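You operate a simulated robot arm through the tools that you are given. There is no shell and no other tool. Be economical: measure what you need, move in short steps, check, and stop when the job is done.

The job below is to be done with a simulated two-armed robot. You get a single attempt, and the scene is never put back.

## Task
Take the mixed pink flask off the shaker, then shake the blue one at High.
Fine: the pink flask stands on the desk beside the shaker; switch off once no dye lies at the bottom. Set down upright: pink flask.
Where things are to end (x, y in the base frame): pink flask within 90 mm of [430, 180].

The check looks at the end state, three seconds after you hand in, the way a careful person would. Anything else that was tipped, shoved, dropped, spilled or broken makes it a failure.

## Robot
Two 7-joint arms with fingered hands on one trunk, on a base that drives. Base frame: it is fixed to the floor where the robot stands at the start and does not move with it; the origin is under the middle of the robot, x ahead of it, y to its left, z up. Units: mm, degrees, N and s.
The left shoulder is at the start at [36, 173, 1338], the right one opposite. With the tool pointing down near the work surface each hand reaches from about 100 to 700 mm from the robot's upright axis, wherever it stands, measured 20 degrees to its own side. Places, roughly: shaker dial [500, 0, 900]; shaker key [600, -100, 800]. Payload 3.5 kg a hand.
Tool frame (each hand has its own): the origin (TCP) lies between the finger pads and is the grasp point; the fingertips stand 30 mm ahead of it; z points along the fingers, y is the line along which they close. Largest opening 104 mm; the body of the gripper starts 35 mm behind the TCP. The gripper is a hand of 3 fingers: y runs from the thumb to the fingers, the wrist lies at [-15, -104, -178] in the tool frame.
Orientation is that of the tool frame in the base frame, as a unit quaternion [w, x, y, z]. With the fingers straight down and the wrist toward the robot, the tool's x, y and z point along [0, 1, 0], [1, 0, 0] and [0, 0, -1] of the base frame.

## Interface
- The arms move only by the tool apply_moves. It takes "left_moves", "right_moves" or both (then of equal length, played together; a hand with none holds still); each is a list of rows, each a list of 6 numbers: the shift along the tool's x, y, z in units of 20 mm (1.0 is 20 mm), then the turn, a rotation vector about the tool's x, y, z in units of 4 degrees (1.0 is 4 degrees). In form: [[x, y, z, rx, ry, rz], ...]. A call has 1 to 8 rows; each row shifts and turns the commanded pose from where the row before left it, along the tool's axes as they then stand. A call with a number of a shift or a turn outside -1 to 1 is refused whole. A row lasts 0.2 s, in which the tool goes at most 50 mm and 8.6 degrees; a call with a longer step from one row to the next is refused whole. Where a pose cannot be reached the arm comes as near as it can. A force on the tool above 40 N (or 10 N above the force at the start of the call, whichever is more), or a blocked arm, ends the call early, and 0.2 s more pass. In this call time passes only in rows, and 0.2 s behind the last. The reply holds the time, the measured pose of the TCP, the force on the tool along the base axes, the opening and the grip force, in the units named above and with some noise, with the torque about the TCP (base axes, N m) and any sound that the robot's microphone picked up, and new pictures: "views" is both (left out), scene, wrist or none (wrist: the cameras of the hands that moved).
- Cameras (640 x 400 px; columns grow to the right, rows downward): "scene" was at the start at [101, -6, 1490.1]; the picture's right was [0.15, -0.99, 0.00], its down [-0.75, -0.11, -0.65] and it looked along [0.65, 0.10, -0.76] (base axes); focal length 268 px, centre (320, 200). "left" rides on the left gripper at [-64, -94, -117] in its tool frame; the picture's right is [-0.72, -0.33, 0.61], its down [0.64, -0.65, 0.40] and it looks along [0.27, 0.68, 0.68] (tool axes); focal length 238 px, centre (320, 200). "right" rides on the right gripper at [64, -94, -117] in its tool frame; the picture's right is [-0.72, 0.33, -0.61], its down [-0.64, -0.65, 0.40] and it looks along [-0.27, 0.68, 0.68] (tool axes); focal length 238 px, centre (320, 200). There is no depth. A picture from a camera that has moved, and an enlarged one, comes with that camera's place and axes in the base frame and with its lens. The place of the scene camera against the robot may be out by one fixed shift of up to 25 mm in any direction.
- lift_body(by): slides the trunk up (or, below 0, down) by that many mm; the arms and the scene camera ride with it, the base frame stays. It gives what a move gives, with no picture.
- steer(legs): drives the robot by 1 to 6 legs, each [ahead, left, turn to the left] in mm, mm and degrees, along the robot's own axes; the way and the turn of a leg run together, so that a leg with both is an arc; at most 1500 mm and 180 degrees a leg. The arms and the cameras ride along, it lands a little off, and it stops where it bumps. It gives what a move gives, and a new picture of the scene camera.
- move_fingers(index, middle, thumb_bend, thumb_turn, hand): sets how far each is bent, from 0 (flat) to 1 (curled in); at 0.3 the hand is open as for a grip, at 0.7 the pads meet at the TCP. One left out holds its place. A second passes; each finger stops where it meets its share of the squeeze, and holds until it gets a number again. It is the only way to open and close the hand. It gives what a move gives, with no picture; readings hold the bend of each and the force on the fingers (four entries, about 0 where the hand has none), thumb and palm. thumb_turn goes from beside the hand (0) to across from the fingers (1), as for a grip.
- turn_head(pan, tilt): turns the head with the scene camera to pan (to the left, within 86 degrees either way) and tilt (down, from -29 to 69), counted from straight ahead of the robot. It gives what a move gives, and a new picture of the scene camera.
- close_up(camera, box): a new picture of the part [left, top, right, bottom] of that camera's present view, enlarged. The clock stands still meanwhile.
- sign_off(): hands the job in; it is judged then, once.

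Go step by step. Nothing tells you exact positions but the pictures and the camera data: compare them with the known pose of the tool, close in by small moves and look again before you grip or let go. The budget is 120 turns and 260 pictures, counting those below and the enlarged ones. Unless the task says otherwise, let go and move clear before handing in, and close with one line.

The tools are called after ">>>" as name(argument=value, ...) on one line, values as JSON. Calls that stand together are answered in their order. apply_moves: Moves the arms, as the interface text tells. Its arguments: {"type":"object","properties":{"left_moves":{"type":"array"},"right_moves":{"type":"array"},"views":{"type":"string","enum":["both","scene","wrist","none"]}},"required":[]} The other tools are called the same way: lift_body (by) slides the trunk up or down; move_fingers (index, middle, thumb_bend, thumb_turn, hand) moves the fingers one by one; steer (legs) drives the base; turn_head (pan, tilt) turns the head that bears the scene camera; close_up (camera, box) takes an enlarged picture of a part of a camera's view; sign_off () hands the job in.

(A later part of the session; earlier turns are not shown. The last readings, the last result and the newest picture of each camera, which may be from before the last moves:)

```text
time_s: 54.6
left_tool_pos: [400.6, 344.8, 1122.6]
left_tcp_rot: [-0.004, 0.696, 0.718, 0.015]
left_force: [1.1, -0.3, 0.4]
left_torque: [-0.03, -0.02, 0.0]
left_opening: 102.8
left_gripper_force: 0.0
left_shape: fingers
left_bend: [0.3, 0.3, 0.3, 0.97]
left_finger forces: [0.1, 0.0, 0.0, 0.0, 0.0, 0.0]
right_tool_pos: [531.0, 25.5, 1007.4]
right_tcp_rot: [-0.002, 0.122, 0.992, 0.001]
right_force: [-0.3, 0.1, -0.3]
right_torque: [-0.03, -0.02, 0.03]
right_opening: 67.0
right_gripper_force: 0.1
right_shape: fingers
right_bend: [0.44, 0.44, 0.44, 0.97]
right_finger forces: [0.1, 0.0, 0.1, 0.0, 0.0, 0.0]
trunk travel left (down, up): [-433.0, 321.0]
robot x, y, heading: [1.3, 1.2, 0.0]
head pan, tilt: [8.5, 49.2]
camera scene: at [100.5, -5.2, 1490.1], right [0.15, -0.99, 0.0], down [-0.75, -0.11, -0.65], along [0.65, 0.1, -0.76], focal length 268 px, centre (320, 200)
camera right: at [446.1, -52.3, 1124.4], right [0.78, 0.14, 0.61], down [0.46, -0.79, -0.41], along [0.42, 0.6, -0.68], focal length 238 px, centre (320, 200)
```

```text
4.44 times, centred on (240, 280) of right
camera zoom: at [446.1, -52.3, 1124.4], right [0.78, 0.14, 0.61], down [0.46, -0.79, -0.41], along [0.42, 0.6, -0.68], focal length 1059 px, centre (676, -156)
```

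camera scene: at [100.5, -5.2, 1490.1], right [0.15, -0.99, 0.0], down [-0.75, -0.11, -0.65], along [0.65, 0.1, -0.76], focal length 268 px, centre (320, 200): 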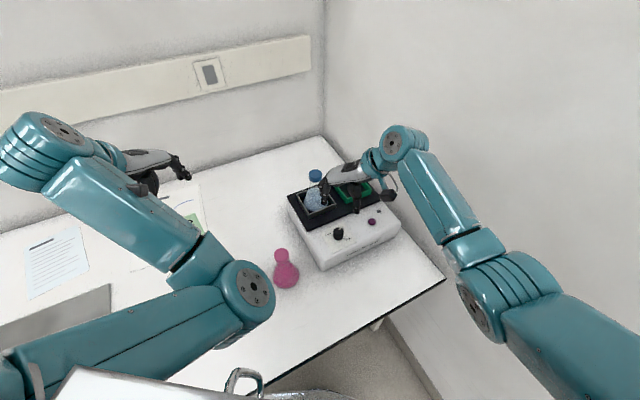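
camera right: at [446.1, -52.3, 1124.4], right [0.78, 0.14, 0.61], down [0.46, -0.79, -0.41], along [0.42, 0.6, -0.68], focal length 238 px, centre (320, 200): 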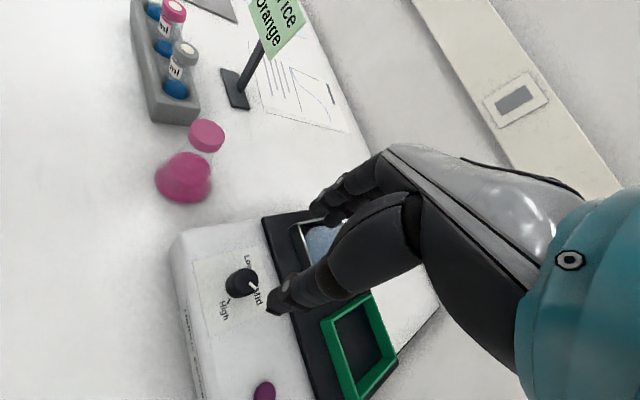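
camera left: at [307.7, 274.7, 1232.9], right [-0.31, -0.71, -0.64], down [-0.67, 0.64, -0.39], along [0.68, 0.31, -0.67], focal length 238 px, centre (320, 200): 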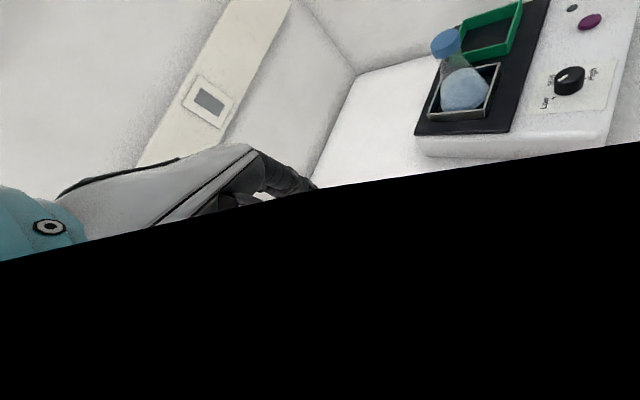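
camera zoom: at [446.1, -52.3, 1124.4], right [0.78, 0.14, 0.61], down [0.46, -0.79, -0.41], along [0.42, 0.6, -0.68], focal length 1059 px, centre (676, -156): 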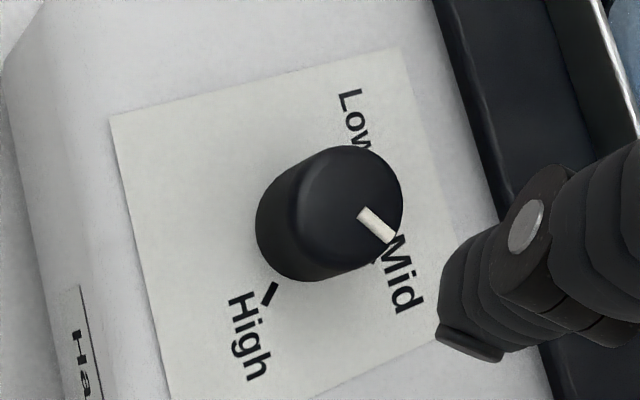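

The knob centre is at about (532.5, 23.5). I narrow the hand so it stays clear of the black platform, shift 2 mm and descend.

>>> move_fingers(hand="right", index=0.52, middle=0.52, thumb_bend=0.52)

>>> apply_moves(right_moves=[[-0.1, -0.08, 1, 0, 0, 0], [0, 0, 1, 0, 0, 0], [0, 0, 1, 0, 0, 0], [0, 0, 1, 0, 0, 0], [0, 0, 0.6, 0, 0, 0]], views="wrist")

>>> close_up(camera="right", box=[210, 180, 370, 340])

```text
time_s: 55.6
left_tool_pos: [400.8, 343.8, 1123.8]
left_tcp_rot: [-0.003, 0.696, 0.718, 0.015]
left_force: [-0.6, 0.7, 0.9]
left_torque: [0.03, 0.01, 0.01]
left_opening: 102.9
left_gripper_force: 0.1
left_shape: fingers
left_bend: [0.3, 0.3, 0.3, 0.97]
left_finger forces: [0.1, 0.0, 0.0, 0.0, 0.1, 0.1]
right_tool_pos: [532.2, 23.2, 1007.1]
right_tcp_rot: [-0.003, 0.121, 0.993, 0.002]
right_force: [0.5, -0.7, -0.1]
right_torque: [0.0, 0.01, -0.01]
right_opening: 47.5
right_gripper_force: 0.1
right_shape: fingers
right_bend: [0.52, 0.52, 0.52, 0.97]
right_finger forces: [0.0, 0.1, 0.0, 0.0, 0.0, 0.0]
trunk travel left (down, up): [-433.0, 321.0]
robot x, y, heading: [-3.0, 3.4, 0.1]
head pan, tilt: [8.5, 49.2]
```

```text
time_s: 56.8
left_tool_pos: [400.2, 344.8, 1122.4]
left_tcp_rot: [-0.004, 0.696, 0.718, 0.015]
left_force: [-0.6, -0.4, 0.3]
left_torque: [0.01, -0.01, -0.03]
left_opening: 102.7
left_gripper_force: 0.0
left_shape: fingers
left_bend: [0.3, 0.3, 0.3, 0.97]
left_finger forces: [0.1, 0.0, 0.0, 0.0, 0.1, 0.1]
right_tool_pos: [533.0, 22.2, 914.9]
right_tcp_rot: [-0.001, 0.122, 0.993, 0.002]
right_force: [0.0, 0.9, -0.2]
right_torque: [0.0, 0.0, 0.01]
right_opening: 47.5
right_gripper_force: 0.1
right_shape: fingers
right_bend: [0.52, 0.52, 0.52, 0.97]
right_finger forces: [0.0, 0.1, 0.0, 0.0, 0.0, 0.0]
trunk travel left (down, up): [-433.0, 321.0]
robot x, y, heading: [1.6, -0.6, -0.1]
head pan, tilt: [8.5, 49.2]
camera right: at [447.0, -54.6, 1032.4], right [0.78, 0.14, 0.61], down [0.46, -0.79, -0.41], along [0.42, 0.6, -0.68], focal length 238 px, centre (320, 200)
```

right: 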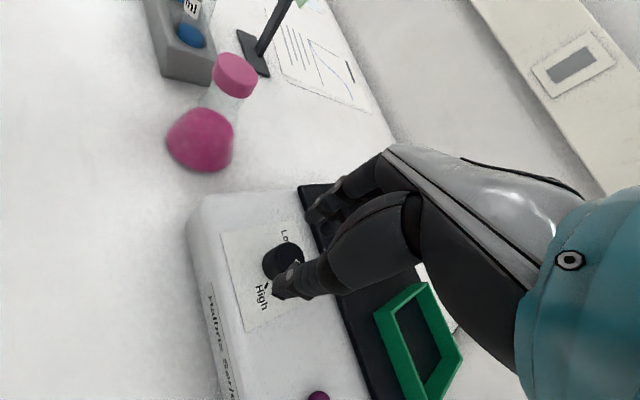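

```text
2.50 times, centred on (290, 260) of right
camera zoom: at [447.0, -54.6, 1032.4], right [0.78, 0.14, 0.61], down [0.46, -0.79, -0.41], along [0.42, 0.6, -0.68], focal length 596 px, centre (395, 50)
```

zoom: 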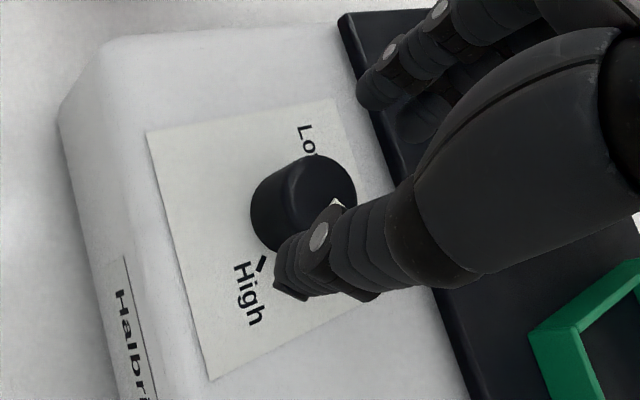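

Centred well. I descend to z of about 878 and grip.

>>> apply_moves(right_moves=[[0, 0, 0.7, 0, 0, 0], [0, 0, 0.5, 0, 0, 0], [0, 0, 0.35, 0, 0, 0], [0, 0, 0.25, 0, 0, 0]], views="none")

>>> move_fingers(hand="right", index=0.68, middle=0.68, thumb_bend=0.68)

>>> close_up(camera="right", box=[210, 160, 410, 340])

```text
time_s: 57.8
left_tool_pos: [400.5, 345.3, 1122.9]
left_tcp_rot: [-0.003, 0.697, 0.717, 0.016]
left_force: [-0.2, -0.5, 0.5]
left_torque: [-0.03, 0.01, 0.01]
left_opening: 102.9
left_gripper_force: 0.0
left_shape: fingers
left_bend: [0.3, 0.3, 0.3, 0.97]
left_finger forces: [0.0, 0.0, 0.0, 0.0, 0.0, 0.0]
right_tool_pos: [532.2, 22.0, 879.1]
right_tcp_rot: [-0.001, 0.123, 0.992, 0.001]
right_force: [0.0, 0.2, -0.3]
right_torque: [0.0, 0.01, -0.03]
right_opening: 47.5
right_gripper_force: 0.1
right_shape: fingers
right_bend: [0.52, 0.52, 0.52, 0.97]
right_finger forces: [0.1, 0.0, 0.0, 0.1, 0.0, 0.1]
trunk travel left (down, up): [-433.0, 321.0]
robot x, y, heading: [-0.1, -0.5, 0.2]
head pan, tilt: [8.5, 49.2]
```

```text
time_s: 58.8
left_tool_pos: [401.1, 344.4, 1123.4]
left_tcp_rot: [-0.003, 0.696, 0.718, 0.015]
left_force: [-0.4, -0.3, 0.2]
left_torque: [0.0, -0.01, 0.0]
left_opening: 102.7
left_gripper_force: 0.1
left_shape: fingers
left_bend: [0.3, 0.3, 0.3, 0.97]
left_finger forces: [0.0, 0.1, 0.1, 0.0, 0.0, 0.1]
right_tool_pos: [533.5, 23.8, 879.5]
right_tcp_rot: [-0.002, 0.122, 0.993, 0.002]
right_force: [1.9, 7.4, -2.4]
right_torque: [0.2, -0.08, 0.08]
right_opening: 19.8
right_gripper_force: 7.8
right_shape: fingers
right_bend: [0.62, 0.63, 0.64, 0.97]
right_finger forces: [5.3, 6.7, 0.0, 0.1, 3.5, 0.1]
trunk travel left (down, up): [-433.0, 321.0]
robot x, y, heading: [1.7, -0.4, 0.1]
head pan, tilt: [8.5, 49.2]
```

```text
2.22 times, centred on (310, 250) of right
camera zoom: at [446.7, -53.5, 997.0], right [0.78, 0.14, 0.61], down [0.46, -0.79, -0.41], along [0.42, 0.6, -0.68], focal length 530 px, centre (342, 89)
```

zoom: 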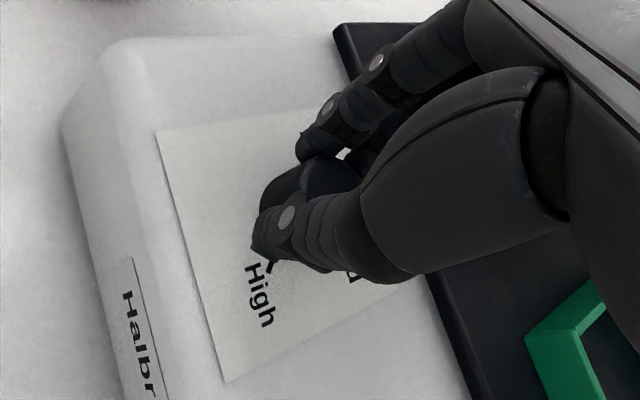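

Gripped. I turn clockwise in parts, watching that position holds.

>>> apply_moves(right_moves=[[0, 0.08, 0, 0, 0, 1], [0, 0, 0, 0, 0, 1], [0, 0, 0, 0, 0, 1], [0, 0, 0, 0, 0, 1], [0, 0, 0, 0, 0, 1], [0, 0, 0, 0, 0, 1]], views="none")

>>> close_up(camera="right", box=[210, 160, 410, 340])

```text
time_s: 60.2
left_tool_pos: [399.3, 340.9, 1124.8]
left_tcp_rot: [-0.004, 0.697, 0.717, 0.015]
left_force: [0.3, -0.2, 0.3]
left_torque: [0.03, -0.01, -0.01]
left_opening: 103.0
left_gripper_force: 0.0
left_shape: fingers
left_bend: [0.3, 0.3, 0.3, 0.97]
left_finger forces: [0.0, 0.0, 0.0, 0.1, 0.1, 0.0]
right_tool_pos: [556.9, 28.0, 867.6]
right_tcp_rot: [0.001, 0.326, 0.945, 0.0]
right_force: [-3.5, -19.9, 12.4]
right_torque: [-0.39, 0.41, 0.32]
right_opening: 25.9
right_gripper_force: 12.7
right_shape: fingers
right_bend: [0.68, 0.68, 0.58, 1.0]
right_finger forces: [0.0, 0.0, 0.1, 0.0, 25.1, 0.0]
right hand out of reach, approached as far as the arm can: row 2, 3, 4, 5, 6
trunk travel left (down, up): [-433.0, 321.0]
robot x, y, heading: [1.4, 1.5, -0.0]
head pan, tilt: [8.5, 49.2]
```

```text
2.22 times, centred on (310, 250) of right
camera zoom: at [446.2, -7.9, 984.0], right [0.77, -0.19, 0.62], down [0.1, -0.91, -0.4], along [0.64, 0.37, -0.68], focal length 530 px, centre (342, 89)
```

zoom: 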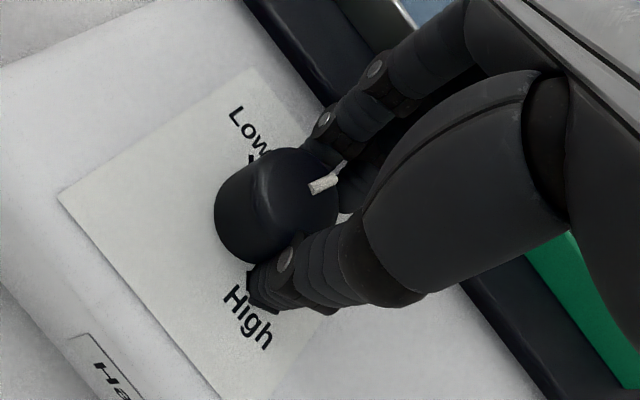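

The arm again could not follow, the hand came off the knob, and the thumb is pressing on it. I open the fingers to release the load and look at the scene.

>>> move_fingers(hand="right", index=0.5, middle=0.5, thumb_bend=0.4)

>>> apply_moves(right_moves=[[0, 0, -0.5, 0, 0, 0], [0, 0, -1, 0, 0, 0], [0, 0, -1, 0, 0, 0], [0, 0, -1, 0, 0, 0]], views="both")

```text
time_s: 61.2
left_tool_pos: [398.4, 342.7, 1123.9]
left_tcp_rot: [-0.003, 0.697, 0.717, 0.016]
left_force: [0.8, -0.1, -0.5]
left_torque: [0.02, 0.0, -0.01]
left_opening: 102.7
left_gripper_force: 0.1
left_shape: fingers
left_bend: [0.3, 0.3, 0.3, 0.97]
left_finger forces: [0.0, 0.1, 0.0, 0.1, 0.0, 0.0]
right_tool_pos: [555.7, 30.8, 868.6]
right_tcp_rot: [-0.001, 0.326, 0.945, 0.003]
right_force: [-7.4, -12.8, 19.5]
right_torque: [0.15, -0.33, -0.12]
right_opening: 59.1
right_gripper_force: 11.7
right_shape: fingers
right_bend: [0.54, 0.6, 0.4, 0.98]
right_finger forces: [7.1, 17.6, 0.0, 0.1, 0.0, 0.1]
trunk travel left (down, up): [-433.0, 321.0]
robot x, y, heading: [-1.1, 1.5, -0.1]
head pan, tilt: [8.5, 49.2]
```

```text
time_s: 62.2
left_tool_pos: [400.1, 343.4, 1124.3]
left_tcp_rot: [-0.005, 0.696, 0.717, 0.015]
left_force: [0.5, 0.8, 0.6]
left_torque: [0.01, 0.02, -0.04]
left_opening: 102.8
left_gripper_force: 0.1
left_shape: fingers
left_bend: [0.3, 0.3, 0.3, 0.97]
left_finger forces: [0.1, 0.0, 0.0, 0.0, 0.0, 0.0]
right_tool_pos: [582.1, 41.8, 921.7]
right_tcp_rot: [-0.003, 0.325, 0.946, 0.001]
right_force: [1.3, -0.8, 0.2]
right_torque: [0.01, -0.03, 0.01]
right_opening: 65.1
right_gripper_force: 0.1
right_shape: fingers
right_bend: [0.5, 0.5, 0.4, 0.98]
right_finger forces: [0.1, 0.1, 0.0, 0.0, 0.0, 0.0]
right hand out of reach, approached as far as the arm can: row 1, 2, 3, 4
trunk travel left (down, up): [-433.0, 321.0]
robot x, y, heading: [-2.1, 0.5, 0.1]
head pan, tilt: [8.5, 49.2]
camera scene: at [100.7, -5.4, 1490.1], right [0.15, -0.99, 0.0], down [-0.75, -0.11, -0.65], along [0.65, 0.1, -0.76], focal length 268 px, centre (320, 200)
camera right: at [473.0, 6.4, 1039.4], right [0.77, -0.19, 0.61], down [0.1, -0.91, -0.41], along [0.63, 0.38, -0.68], focal length 238 px, centre (320, 200)
```

scene: 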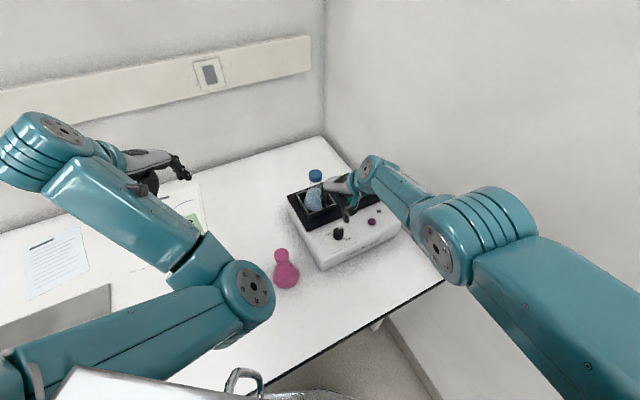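
right: 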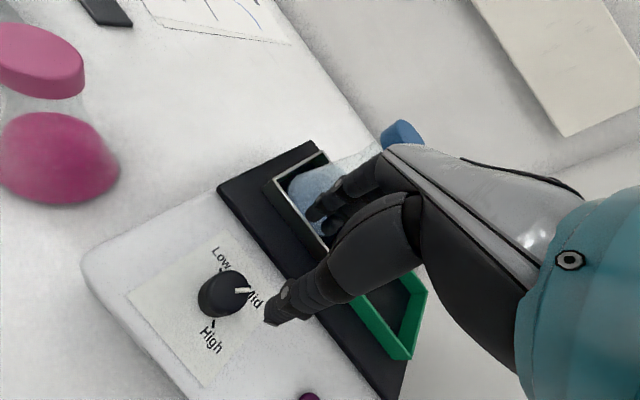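

The hand drifted towards the blue flask, though without touching it. I back it away and up at once.

>>> apply_moves(right_moves=[[0, -0.8, -0.2, 0, 0, 0], [0, -1, -0.5, 0, 0, 0], [0, -1, -1, 0, 0, 0], [0, -1, -1, 0, 0, 0], [0, -1, -1, 0, 0, 0], [0, -1, -1, 0, 0, 0]], views="both")

>>> close_up(camera="scene", box=[270, 140, 430, 300])

```text
time_s: 63.6
left_tool_pos: [400.5, 345.1, 1123.5]
left_tcp_rot: [-0.004, 0.696, 0.718, 0.014]
left_force: [0.3, -0.1, -0.4]
left_torque: [0.01, 0.0, 0.01]
left_opening: 102.7
left_gripper_force: 0.0
left_shape: fingers
left_bend: [0.3, 0.3, 0.3, 0.97]
left_finger forces: [0.0, 0.0, 0.0, 0.1, 0.0, 0.1]
right_tool_pos: [622.1, -17.1, 969.6]
right_tcp_rot: [-0.003, 0.325, 0.946, 0.0]
right_force: [0.3, 0.7, 0.7]
right_torque: [0.01, -0.05, 0.01]
right_opening: 64.8
right_gripper_force: 0.0
right_shape: fingers
right_bend: [0.5, 0.5, 0.4, 0.98]
right_finger forces: [0.0, 0.0, 0.0, 0.0, 0.1, 0.0]
right hand out of reach, approached as far as the arm can: row 1, 2, 3, 4, 5, 6
trunk travel left (down, up): [-433.0, 321.0]
robot x, y, heading: [-0.3, -4.9, -0.0]
head pan, tilt: [8.5, 49.2]
camera scene: at [100.5, -6.0, 1490.1], right [0.15, -0.99, 0.0], down [-0.75, -0.11, -0.65], along [0.65, 0.1, -0.76], focal length 268 px, centre (320, 200)
camera right: at [511.8, -53.6, 1087.8], right [0.77, -0.19, 0.61], down [0.1, -0.91, -0.41], along [0.63, 0.38, -0.68], focal length 238 px, centre (320, 200)
```

scene: 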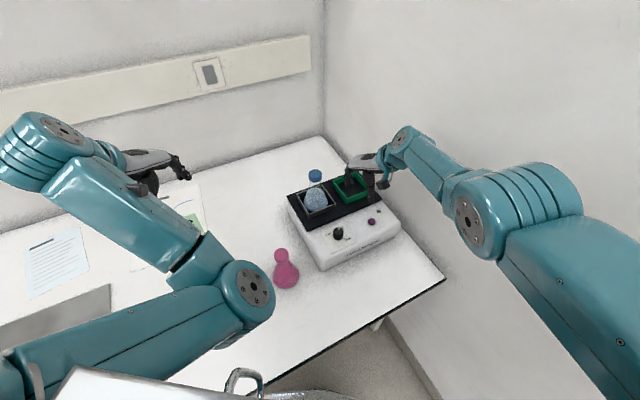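
right: 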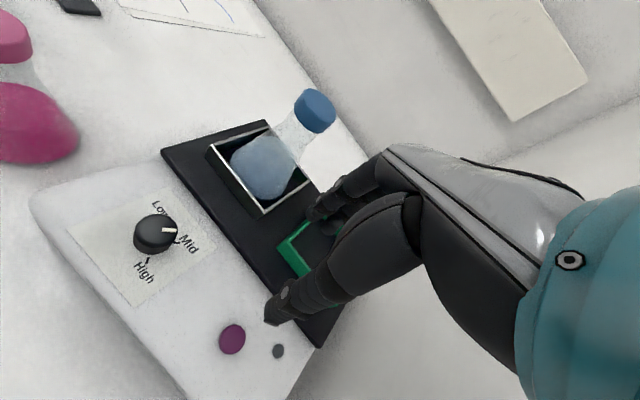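

```text
2.50 times, centred on (350, 220) of scene
camera zoom: at [100.5, -6.0, 1490.1], right [0.15, -0.99, 0.0], down [-0.75, -0.11, -0.65], along [0.65, 0.1, -0.76], focal length 669 px, centre (245, 150)
```

zoom: 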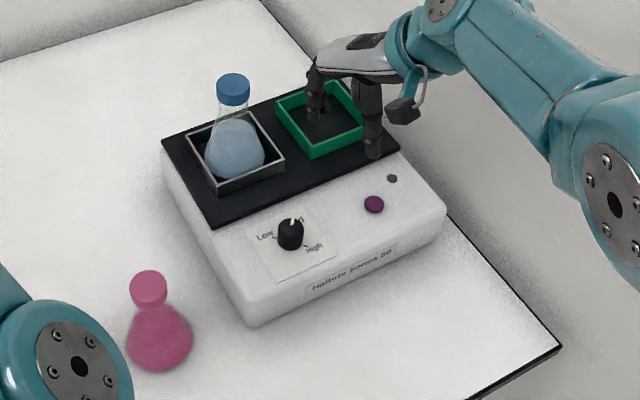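

Nothing was disturbed: the blue flask is seated, the shaker is in place and the dial is at Mid. The right arm is in an awkward branch, so I raise the trunk for clearance before freeing it.

>>> lift_body(by=150)

>>> apply_moves(right_moves=[[0, -0.5, 0, 0, 0, 1], [0, -0.5, 0, 0, 0, 1], [0, -0.5, 0, 0, 0, 1], [0, -0.5, 0, 0, 0, 1], [0, -0.5, 0, 0, 0, 1], [0, -0.5, 0, 0, 0, 1], [0, -0.5, 0, 0, 0, 1], [0, -0.5, 0, 0, 0, 1]], views="scene")

```text
time_s: 65.4
left_tool_pos: [400.7, 344.1, 1273.2]
left_tcp_rot: [-0.004, 0.697, 0.717, 0.015]
left_force: [0.0, -0.3, -0.6]
left_torque: [0.04, -0.02, 0.0]
left_opening: 102.9
left_gripper_force: 0.0
left_shape: fingers
left_bend: [0.3, 0.3, 0.3, 0.97]
left_finger forces: [0.1, 0.0, 0.0, 0.1, 0.1, 0.0]
right_tool_pos: [620.6, -18.1, 1138.8]
right_tcp_rot: [0.012, 0.326, 0.945, 0.006]
right_force: [-0.2, 0.9, -0.1]
right_torque: [0.01, -0.01, -0.02]
right_opening: 65.1
right_gripper_force: 0.1
right_shape: fingers
right_bend: [0.5, 0.5, 0.4, 0.98]
right_finger forces: [0.1, 0.0, 0.1, 0.0, 0.0, 0.0]
trunk travel left (down, up): [-583.0, 171.0]
robot x, y, heading: [0.4, -0.7, 0.3]
head pan, tilt: [8.5, 49.2]
```

```text
time_s: 67.2
left_tool_pos: [402.4, 345.1, 1273.9]
left_tcp_rot: [-0.004, 0.697, 0.717, 0.014]
left_force: [-0.8, 0.1, 0.5]
left_torque: [0.0, 0.02, 0.0]
left_opening: 102.6
left_gripper_force: 0.1
left_shape: fingers
left_bend: [0.3, 0.3, 0.3, 0.97]
left_finger forces: [0.1, 0.1, 0.0, 0.1, 0.0, 0.0]
right_tool_pos: [643.6, -45.3, 1107.6]
right_tcp_rot: [0.009, 0.575, 0.818, 0.008]
right_force: [-0.3, -0.5, -0.4]
right_torque: [-0.01, -0.02, 0.02]
right_opening: 65.2
right_gripper_force: 0.0
right_shape: fingers
right_bend: [0.5, 0.5, 0.4, 0.98]
right_finger forces: [0.0, 0.1, 0.0, 0.0, 0.1, 0.0]
right hand out of reach, approached as far as the arm can: row 1, 2, 3, 4, 5, 6, 7, 8
trunk travel left (down, up): [-583.0, 171.0]
robot x, y, heading: [1.3, 1.6, 0.1]
head pan, tilt: [8.5, 49.2]
camera scene: at [82.5, -5.6, 1640.8], right [0.15, -0.99, 0.0], down [-0.75, -0.11, -0.65], along [0.65, 0.1, -0.76], focal length 268 px, centre (320, 200)
```

scene: 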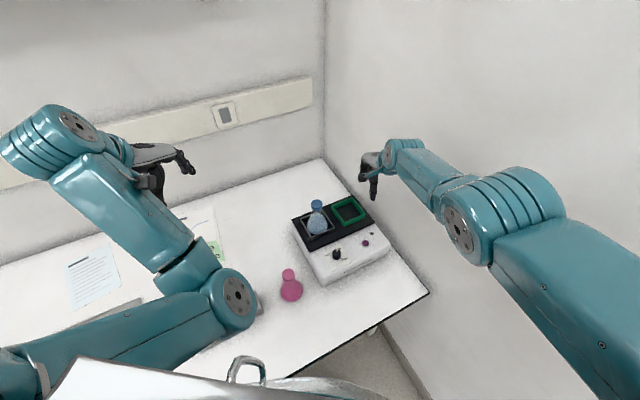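

The arm is clear of everything but still off its commanded pose. I turn it to the starting orientation, straight ahead, and see whether it comes back.

>>> apply_moves(right_moves=[[0, 0, -0.5, 0, 0, 1], [0, 0, -0.5, 0, 0, 1], [0, 0, -0.5, 0, 0, 1], [0, 0, -0.5, 0, 0, 1], [0, 0, -0.5, 0, 0, 1], [0, 0, -0.5, 0, 0, 0], [0, 0, -0.5, 0, 0, 0], [0, 0, -0.5, 0, 0, 0]], views="scene")

```text
time_s: 69.0
left_tool_pos: [401.1, 344.5, 1272.9]
left_tcp_rot: [-0.004, 0.696, 0.718, 0.015]
left_force: [-1.1, 0.4, -0.4]
left_torque: [0.01, 0.0, 0.0]
left_opening: 102.9
left_gripper_force: 0.1
left_shape: fingers
left_bend: [0.3, 0.3, 0.3, 0.97]
left_finger forces: [0.0, 0.1, 0.0, 0.0, 0.1, 0.0]
right_tool_pos: [663.8, -37.1, 1179.3]
right_tcp_rot: [0.007, 0.707, 0.707, 0.011]
right_force: [-1.1, -0.3, -0.1]
right_torque: [-0.02, 0.01, -0.02]
right_opening: 65.4
right_gripper_force: 0.0
right_shape: fingers
right_bend: [0.5, 0.5, 0.4, 0.98]
right_finger forces: [0.0, 0.0, 0.0, 0.0, 0.0, 0.1]
right hand out of reach, approached as far as the arm can: row 1, 2, 3, 5, 6, 7
trunk travel left (down, up): [-583.0, 171.0]
robot x, y, heading: [2.5, 0.5, -0.3]
head pan, tilt: [8.5, 49.2]
camera scene: at [82.5, -5.7, 1640.8], right [0.15, -0.99, 0.0], down [-0.75, -0.11, -0.65], along [0.65, 0.1, -0.76], focal length 268 px, centre (320, 200)
```

scene: 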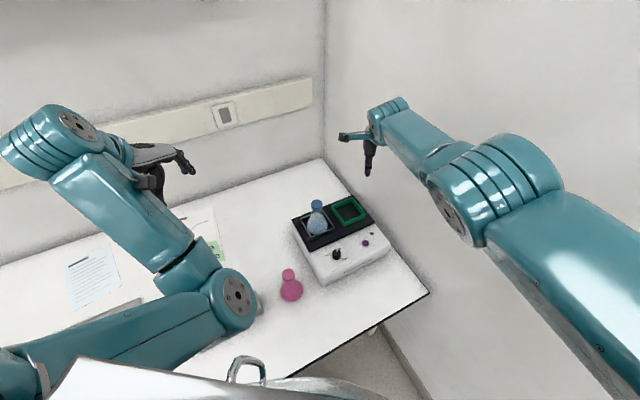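

It follows again now, as the last row reached its pose. I retract straight back.

>>> apply_moves(right_moves=[[0, -1, 0, 0, 0, 0], [0, -1, 0, 0, 0, 0], [0, -1, 0, 0, 0, 0], [0, -1, 0, 0, 0, 0], [-0.5, -1, 0, 0, 0, 0], [-0.5, -1, 0, 0, 0, 0], [-0.5, -1, 0, 0, 0, 0], [-0.5, -1, 0, 0, 0, 0]], views="scene")

```text
time_s: 70.8
left_tool_pos: [401.0, 342.7, 1273.0]
left_tcp_rot: [-0.004, 0.696, 0.718, 0.015]
left_force: [0.2, -0.2, 0.2]
left_torque: [0.02, -0.01, 0.02]
left_opening: 102.7
left_gripper_force: 0.0
left_shape: fingers
left_bend: [0.3, 0.3, 0.3, 0.97]
left_finger forces: [0.0, 0.0, 0.0, 0.1, 0.1, 0.0]
right_tool_pos: [646.4, -16.9, 1145.0]
right_tcp_rot: [0.009, 0.707, 0.707, 0.009]
right_force: [0.1, -0.1, 0.1]
right_torque: [0.0, 0.0, 0.02]
right_opening: 65.1
right_gripper_force: 0.1
right_shape: fingers
right_bend: [0.5, 0.5, 0.4, 0.98]
right_finger forces: [0.0, 0.1, 0.0, 0.0, 0.1, 0.1]
right hand out of reach, approached as far as the arm can: row 1, 2, 3, 4, 5, 6, 7, 8
trunk travel left (down, up): [-583.0, 171.0]
robot x, y, heading: [0.7, -0.6, -0.2]
head pan, tilt: [8.5, 49.2]
camera scene: at [82.6, -5.8, 1640.8], right [0.15, -0.99, 0.0], down [-0.75, -0.11, -0.65], along [0.65, 0.1, -0.76], focal length 268 px, centre (320, 200)
```

scene: 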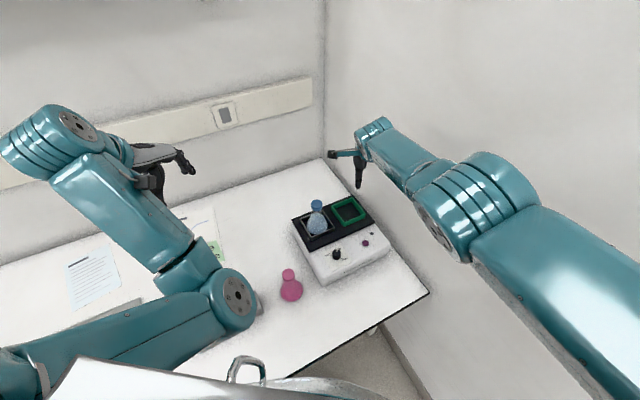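

The arm is nearly straight with its elbow swung out sideways instead of down. I roll the hand so the elbow can drop, while backing off.

>>> apply_moves(right_moves=[[0, 0, -0.3, 0, 1, 0], [0, 0, -0.3, 0, 1, 0], [0, 0, -0.3, 0, 1, 0], [0, -0.3, -0.3, 0, 1, 0], [0, -0.5, 0, 0, 1, 0], [0, -0.5, 0, 0, 1, 0], [0, -0.5, 0, 0, 1, 0], [0, -0.5, 0, 0, 1, 0]], views="scene")

```text
time_s: 72.6
left_tool_pos: [401.3, 343.4, 1273.2]
left_tcp_rot: [-0.005, 0.696, 0.717, 0.015]
left_force: [-0.8, 0.1, 0.4]
left_torque: [0.01, 0.0, 0.0]
left_opening: 102.8
left_gripper_force: 0.1
left_shape: fingers
left_bend: [0.3, 0.3, 0.3, 0.97]
left_finger forces: [0.0, 0.0, 0.0, 0.0, 0.0, 0.0]
right_tool_pos: [660.2, -1.0, 1150.5]
right_tcp_rot: [-0.186, 0.677, 0.682, 0.206]
right_force: [-0.4, -0.1, 0.3]
right_torque: [0.02, 0.01, 0.01]
right_opening: 65.3
right_gripper_force: 0.1
right_shape: fingers
right_bend: [0.5, 0.5, 0.4, 0.98]
right_finger forces: [0.0, 0.0, 0.1, 0.0, 0.1, 0.0]
right hand out of reach, approached as far as the arm can: row 1, 2, 3, 4, 5, 6, 7, 8
trunk travel left (down, up): [-583.0, 171.0]
robot x, y, heading: [-2.1, 1.5, 0.1]
head pan, tilt: [8.5, 49.2]
camera scene: at [82.6, -6.0, 1640.8], right [0.15, -0.99, 0.0], down [-0.75, -0.11, -0.65], along [0.65, 0.1, -0.76], focal length 268 px, centre (320, 200)
```

scene: 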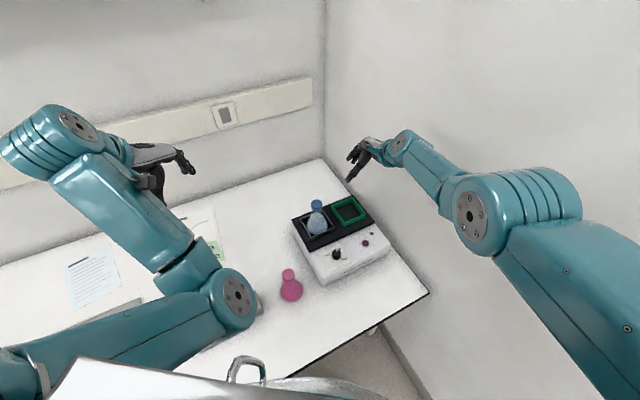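

>>> apply_moves(right_moves=[[-0.5, -1, 0, 0, 0.5, 0], [-0.5, -1, 0, 0, 0.5, 0], [-0.5, -1, 0, 0, 0.5, 0], [-0.5, -1, 0, 0, 0.5, 0], [-0.5, -1, 0, 0, 0.5, 0], [-0.5, -1, 0, 0, 0.5, 0]], views="scene")

```text
time_s: 74.0
left_tool_pos: [400.0, 344.4, 1273.5]
left_tcp_rot: [-0.004, 0.696, 0.717, 0.015]
left_force: [0.5, -0.2, -0.2]
left_torque: [-0.02, -0.01, -0.01]
left_opening: 102.8
left_gripper_force: 0.0
left_shape: fingers
left_bend: [0.3, 0.3, 0.3, 0.97]
left_finger forces: [0.0, 0.0, 0.1, 0.0, 0.1, 0.1]
right_tool_pos: [620.3, -33.7, 1071.2]
right_tcp_rot: [-0.257, 0.651, 0.659, 0.275]
right_force: [0.2, -0.2, -0.4]
right_torque: [0.0, -0.04, -0.02]
right_opening: 65.1
right_gripper_force: 0.0
right_shape: fingers
right_bend: [0.5, 0.5, 0.4, 0.98]
right_finger forces: [0.0, 0.0, 0.0, 0.1, 0.0, 0.0]
right hand out of reach, approached as far as the arm can: row 1, 2, 3, 4, 5, 6
trunk travel left (down, up): [-583.0, 171.0]
robot x, y, heading: [0.7, -2.1, 0.1]
head pan, tilt: [8.5, 49.2]
camera scene: at [82.5, -6.2, 1640.8], right [0.15, -0.99, 0.0], down [-0.75, -0.11, -0.65], along [0.65, 0.1, -0.76], focal length 268 px, centre (320, 200)
```

scene: 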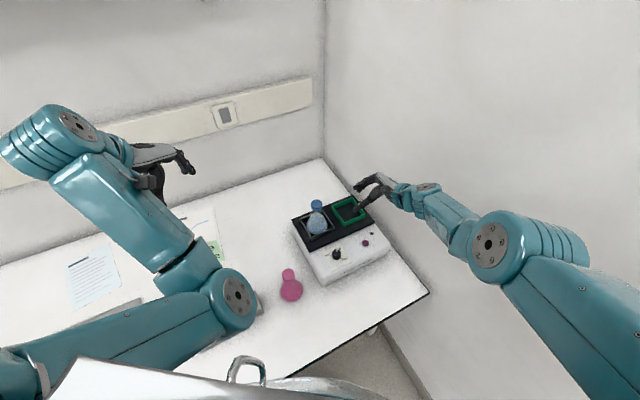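

The elbow is dropping and the hand is following better. I go on back, up and to the right.

>>> apply_moves(right_moves=[[0, -1, -0.8, 0, 0.3, 0], [0, -1, -0.8, 0, 0.3, 0], [0, -1, -0.8, 0, 0.3, 0], [0, -1, -0.8, 0, 0.3, 0], [0, -1, -0.8, 0, 0, 0], [0, -1, -0.8, 0, 0, 0], [0, -1, -0.8, 0, 0, 0], [0, -1, -0.8, 0, 0, 0]], views="scene")

```text
time_s: 75.8
left_tool_pos: [401.2, 343.9, 1273.6]
left_tcp_rot: [-0.004, 0.696, 0.717, 0.015]
left_force: [-0.1, -0.7, -0.4]
left_torque: [-0.01, 0.01, -0.03]
left_opening: 103.0
left_gripper_force: 0.0
left_shape: fingers
left_bend: [0.3, 0.3, 0.3, 0.97]
left_finger forces: [0.0, 0.0, 0.0, 0.1, 0.0, 0.0]
right_tool_pos: [606.0, -124.8, 1056.2]
right_tcp_rot: [-0.284, 0.639, 0.648, 0.302]
right_force: [0.1, -0.3, 0.4]
right_torque: [0.0, -0.03, -0.05]
right_opening: 65.1
right_gripper_force: 0.0
right_shape: fingers
right_bend: [0.5, 0.5, 0.4, 0.98]
right_finger forces: [0.0, 0.0, 0.1, 0.0, 0.0, 0.1]
right hand out of reach, approached as far as the arm can: row 1, 2, 3, 4, 5, 6, 7, 8
trunk travel left (down, up): [-583.0, 171.0]
robot x, y, heading: [-1.2, 3.1, -0.1]
head pan, tilt: [8.5, 49.2]
camera scene: at [82.5, -6.1, 1640.8], right [0.15, -0.99, 0.0], down [-0.75, -0.11, -0.65], along [0.65, 0.1, -0.76], focal length 268 px, centre (320, 200)
```

scene: 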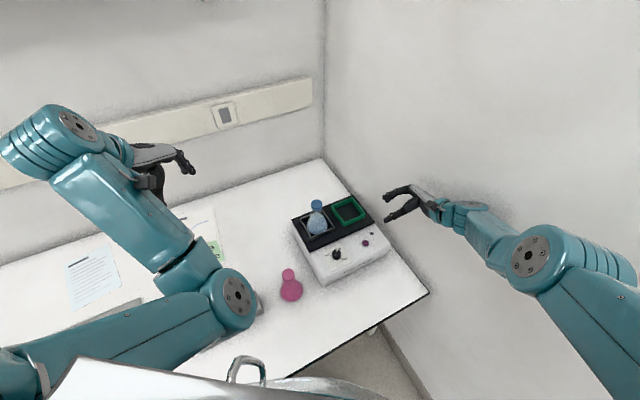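

The arm is stretched nearly straight and stuck there. Upward moves were followed before, so I go straight up to let the elbow bend.

>>> apply_moves(right_moves=[[1, 0, -0.9, 0, -0.5, 0], [1, 0, -0.9, 0, -0.5, 0], [1, 0, -0.9, 0, -0.5, 0], [0.9, 0, -1, 0, -0.5, 0], [0.9, 0, -1, 0, -0.5, 0], [0.8, 0, -1, 0, -0.5, 0], [0.8, 0, -1, 0, -0.5, 0], [0.7, 0, -1, 0, -0.5, 0]], views="scene")

```text
time_s: 77.6
left_tool_pos: [393.0, 350.7, 1273.6]
left_tcp_rot: [0.0, 0.697, 0.717, 0.015]
left_force: [-0.8, 0.1, 0.5]
left_torque: [0.03, 0.02, -0.02]
left_opening: 102.9
left_gripper_force: 0.0
left_shape: fingers
left_bend: [0.3, 0.3, 0.3, 0.97]
left_finger forces: [0.1, 0.0, 0.0, 0.0, 0.1, 0.1]
right_tool_pos: [683.7, -113.8, 1216.4]
right_tcp_rot: [-0.197, 0.673, 0.683, 0.202]
right_force: [-0.2, 1.0, 1.0]
right_torque: [0.02, 0.02, -0.01]
right_opening: 65.2
right_gripper_force: 0.1
right_shape: fingers
right_bend: [0.5, 0.5, 0.4, 0.98]
right_finger forces: [0.1, 0.0, 0.1, 0.0, 0.0, 0.0]
right hand out of reach, approached as far as the arm can: row 1, 2, 3, 4, 5, 6, 7, 8
trunk travel left (down, up): [-583.0, 171.0]
robot x, y, heading: [-0.0, 2.4, 0.1]
head pan, tilt: [8.5, 49.2]
camera scene: at [73.3, 2.7, 1641.1], right [0.15, -0.99, 0.01], down [-0.74, -0.12, -0.66], along [0.65, 0.09, -0.75], focal length 268 px, centre (320, 200)
```

scene: 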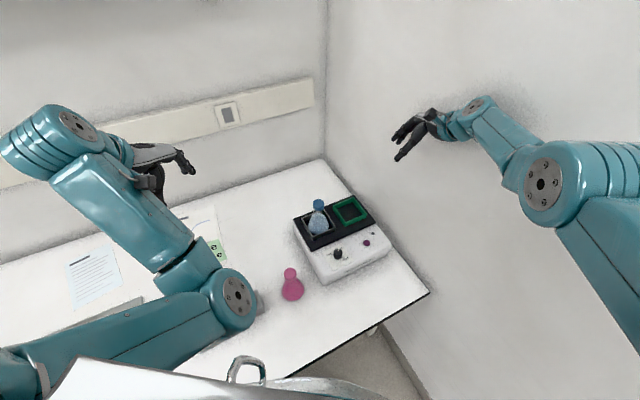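

The arm has bent slightly past straight at the elbow and is leaning on the wall, which explains the sticking. I drive the robot a little away from the wall, parallel to the desk edge, to get room to flip it back.

>>> steer(legs=[[-100, 120, 0]])

```text
time_s: 79.0
left_tool_pos: [301.4, 461.4, 1273.8]
left_tcp_rot: [-0.005, 0.696, 0.718, 0.014]
left_force: [-0.2, 0.1, -0.4]
left_torque: [0.02, -0.01, 0.01]
left_opening: 102.5
left_gripper_force: 0.1
left_shape: fingers
left_bend: [0.3, 0.3, 0.3, 0.97]
left_finger forces: [0.0, 0.0, 0.0, 0.0, 0.0, 0.1]
right_tool_pos: [597.7, -6.4, 1221.8]
right_tcp_rot: [-0.192, 0.675, 0.681, 0.209]
right_force: [-1.0, -0.5, 0.4]
right_torque: [0.04, 0.01, -0.02]
right_opening: 65.0
right_gripper_force: 0.1
right_shape: fingers
right_bend: [0.5, 0.5, 0.4, 0.98]
right_finger forces: [0.1, 0.0, 0.1, 0.0, 0.1, 0.0]
trunk travel left (down, up): [-583.0, 171.0]
robot x, y, heading: [-98.3, 120.6, 0.0]
head pan, tilt: [8.5, 49.2]
camera scene: at [-16.2, 112.0, 1640.7], right [0.15, -0.99, 0.0], down [-0.75, -0.11, -0.65], along [0.65, 0.1, -0.76], focal length 268 px, centre (320, 200)
```

scene: 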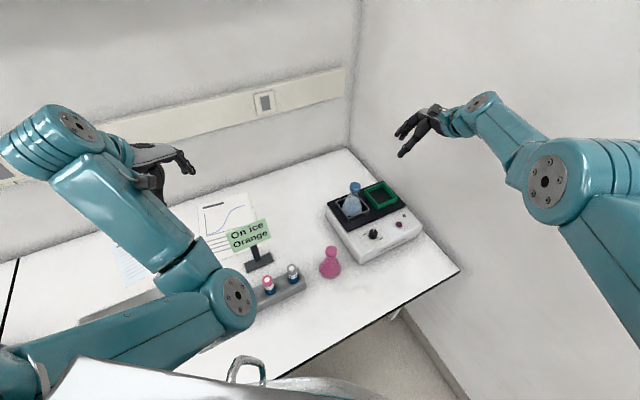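

There is room now. I swing the hand right and up while stretched, so the elbow passes through straight to its proper side.

>>> apply_moves(right_moves=[[-0.4, 0.3, -0.96, 0, 0, 0], [-0.4, 0.3, -0.96, 0, 0, 0], [-0.4, 0.2, -0.96, 0, 0, 0], [-0.4, 0, -0.96, 0, 0, 0], [-0.4, 0, -0.96, 0, 0, 0], [-0.4, -0.2, -0.96, 0, 0, 0], [-0.4, -0.3, -0.96, 0, 0, 0], [-0.4, -0.4, -0.96, 0, 0, 0]], views="scene")

```text
time_s: 80.8
left_tool_pos: [300.5, 462.5, 1273.3]
left_tcp_rot: [-0.003, 0.697, 0.717, 0.016]
left_force: [0.2, 0.7, 0.7]
left_torque: [0.03, 0.0, 0.0]
left_opening: 102.8
left_gripper_force: 0.1
left_shape: fingers
left_bend: [0.3, 0.3, 0.3, 0.97]
left_finger forces: [0.0, 0.0, 0.0, 0.0, 0.1, 0.1]
right_tool_pos: [584.3, -140.4, 1315.4]
right_tcp_rot: [-0.193, 0.675, 0.681, 0.21]
right_force: [-0.1, -0.8, -0.8]
right_torque: [0.02, 0.0, -0.01]
right_opening: 65.2
right_gripper_force: 0.1
right_shape: fingers
right_bend: [0.5, 0.5, 0.4, 0.98]
right_finger forces: [0.0, 0.0, 0.0, 0.0, 0.0, 0.0]
right hand out of reach, approached as far as the arm can: row 2
trunk travel left (down, up): [-583.0, 171.0]
robot x, y, heading: [-97.9, 117.6, 0.3]
head pan, tilt: [8.5, 49.2]
camera scene: at [-17.2, 112.1, 1640.8], right [0.15, -0.99, 0.0], down [-0.75, -0.11, -0.65], along [0.65, 0.1, -0.76], focal length 268 px, centre (320, 200)
```

scene: 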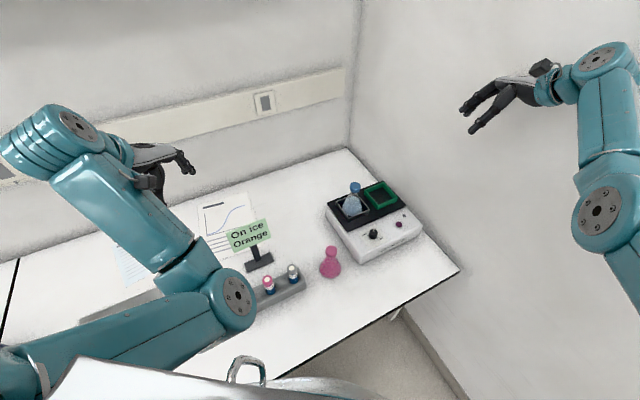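

That worked: the elbow is bent the right way and the arm follows. I pull in and unroll the hand to point down.

>>> apply_moves(right_moves=[[0, -1, 0, 0, -1, 0], [0, -1, 0, 0, -1, 0], [0, -1, 0, 0, -1, 0], [0, -1, 0, 0, -1, 0], [0, -1, 0, 0, -1, 0], [0, -0.8, 0, 0, -1, 0], [0, -0.6, 0, 0, -1, 0], [0, -0.4, 0, 0, -1, 0]], views="scene")

```text
time_s: 82.6
left_tool_pos: [301.5, 462.2, 1274.0]
left_tcp_rot: [-0.003, 0.696, 0.717, 0.015]
left_force: [-0.4, 0.3, -0.2]
left_torque: [0.02, 0.03, -0.01]
left_opening: 102.6
left_gripper_force: 0.1
left_shape: fingers
left_bend: [0.3, 0.3, 0.3, 0.97]
left_finger forces: [0.0, 0.0, 0.0, 0.0, 0.0, 0.1]
right_tool_pos: [449.5, -140.4, 1310.2]
right_tcp_rot: [0.004, 0.707, 0.708, 0.015]
right_force: [0.5, -0.3, -0.5]
right_torque: [0.0, 0.0, -0.02]
right_opening: 65.2
right_gripper_force: 0.1
right_shape: fingers
right_bend: [0.5, 0.5, 0.4, 0.98]
right_finger forces: [0.0, 0.0, 0.0, 0.0, 0.0, 0.1]
trunk travel left (down, up): [-583.0, 171.0]
robot x, y, heading: [-100.5, 120.3, 0.3]
head pan, tilt: [8.5, 49.2]
camera scene: at [-17.1, 112.8, 1640.8], right [0.15, -0.99, 0.0], down [-0.75, -0.11, -0.65], along [0.65, 0.1, -0.76], focal length 268 px, centre (320, 200)
```

scene: 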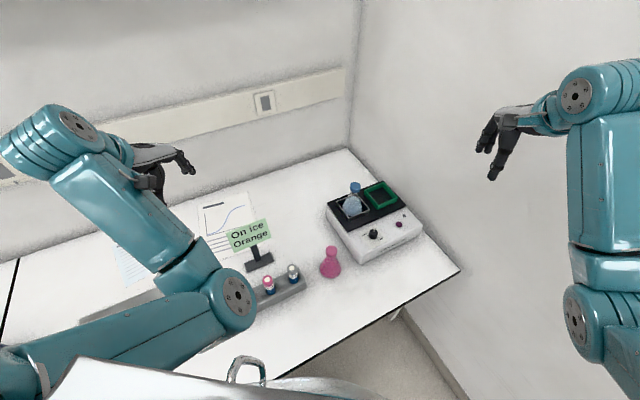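

The right arm is healthy again. Turning the robot about 30° left and bringing it back near its starting place will put the dial in front of the right shoulder, where the arm stays well bent.

>>> steer(legs=[[0, 0, 30], [27, -150, 0]])

>>> turn_head(pan=-22, tilt=50)

```text
time_s: 85.5
left_tool_pos: [171.4, 503.0, 1273.5]
left_tcp_rot: [-0.008, 0.486, 0.874, 0.013]
left_force: [0.4, -0.1, -0.3]
left_torque: [0.02, 0.04, 0.02]
left_opening: 102.8
left_gripper_force: 0.1
left_shape: fingers
left_bend: [0.3, 0.3, 0.3, 0.97]
left_finger forces: [0.1, 0.0, 0.0, 0.0, 0.0, 0.0]
right_tool_pos: [604.2, 56.7, 1310.9]
right_tcp_rot: [0.0, 0.497, 0.867, 0.016]
right_force: [0.4, 0.0, 0.8]
right_torque: [-0.03, 0.01, 0.01]
right_opening: 65.2
right_gripper_force: 0.0
right_shape: fingers
right_bend: [0.5, 0.5, 0.4, 0.98]
right_finger forces: [0.0, 0.0, 0.1, 0.0, 0.0, 0.0]
trunk travel left (down, up): [-583.0, 171.0]
robot x, y, heading: [-1.2, 0.9, 30.3]
head pan, tilt: [8.5, 49.2]
camera scene: at [63.9, 40.6, 1640.8], right [0.63, -0.78, 0.0], down [-0.59, -0.48, -0.65], along [0.51, 0.41, -0.76], focal length 268 px, centre (320, 200)
```

scene: 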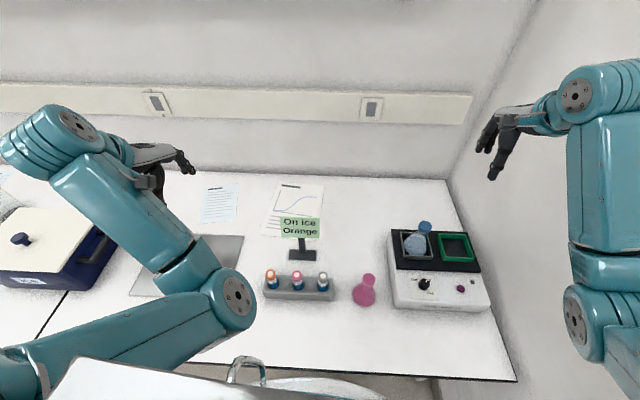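

```text
time_s: 86.4
left_tool_pos: [172.3, 502.5, 1273.6]
left_tcp_rot: [-0.008, 0.485, 0.874, 0.013]
left_force: [0.6, -0.1, 1.4]
left_torque: [0.0, 0.0, 0.0]
left_opening: 102.6
left_gripper_force: 0.1
left_shape: fingers
left_bend: [0.3, 0.3, 0.3, 0.97]
left_finger forces: [0.1, 0.1, 0.1, 0.0, 0.0, 0.0]
right_tool_pos: [604.1, 56.0, 1311.7]
right_tcp_rot: [-0.002, 0.496, 0.868, 0.016]
right_force: [0.2, 0.6, 0.0]
right_torque: [0.0, -0.01, -0.02]
right_opening: 65.3
right_gripper_force: 0.1
right_shape: fingers
right_bend: [0.5, 0.5, 0.4, 0.98]
right_finger forces: [0.0, 0.1, 0.0, 0.0, 0.1, 0.0]
trunk travel left (down, up): [-583.0, 171.0]
robot x, y, heading: [0.6, 0.4, 30.5]
head pan, tilt: [-22.0, 50.0]
camera scene: at [79.4, 3.3, 1639.7], right [0.15, -0.99, 0.0], down [-0.76, -0.11, -0.64], along [0.64, 0.09, -0.77], focal length 268 px, centre (320, 200)
```

scene: 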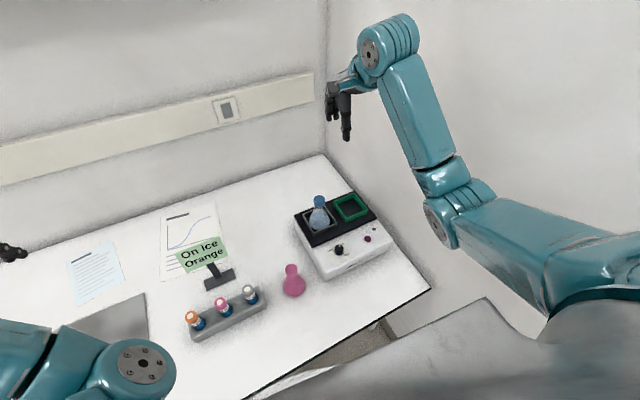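

Good view and posture. I lower the trunk back to its starting height, keeping the right hand well above the flask.

>>> lift_body(by=-170)

>>> close_up(camera="scene", box=[0, 0, 640, 400])

```text
time_s: 88.3
left_tool_pos: [170.1, 503.4, 1103.8]
left_tcp_rot: [-0.009, 0.483, 0.875, 0.014]
left_force: [0.5, -0.1, 0.1]
left_torque: [0.01, 0.0, -0.03]
left_opening: 103.0
left_gripper_force: 0.1
left_shape: fingers
left_bend: [0.3, 0.3, 0.3, 0.97]
left_finger forces: [0.1, 0.0, 0.1, 0.0, 0.1, 0.0]
right_tool_pos: [604.1, 56.1, 1141.7]
right_tcp_rot: [-0.001, 0.496, 0.868, 0.015]
right_force: [-0.7, 0.7, 0.0]
right_torque: [0.0, 0.0, -0.03]
right_opening: 65.3
right_gripper_force: 0.1
right_shape: fingers
right_bend: [0.5, 0.5, 0.4, 0.98]
right_finger forces: [0.1, 0.1, 0.1, 0.1, 0.0, 0.1]
trunk travel left (down, up): [-413.0, 341.0]
robot x, y, heading: [-2.9, -0.2, 30.5]
head pan, tilt: [-22.0, 50.0]
```

```text
1.00 times, centred on (320, 200) of scene
camera zoom: at [98.6, 13.9, 1469.0], right [0.15, -0.99, 0.0], down [-0.76, -0.11, -0.64], along [0.64, 0.09, -0.77], focal length 268 px, centre (320, 200)
```

zoom: 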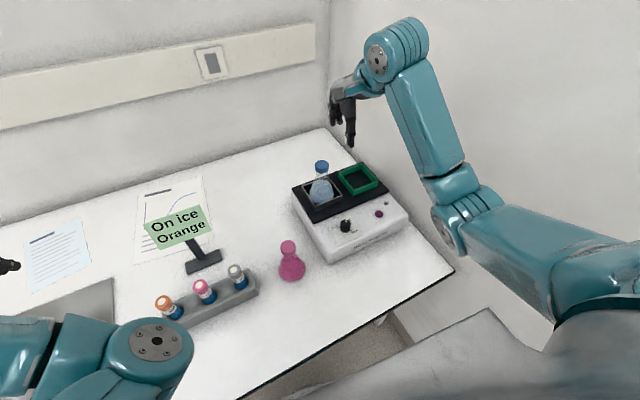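

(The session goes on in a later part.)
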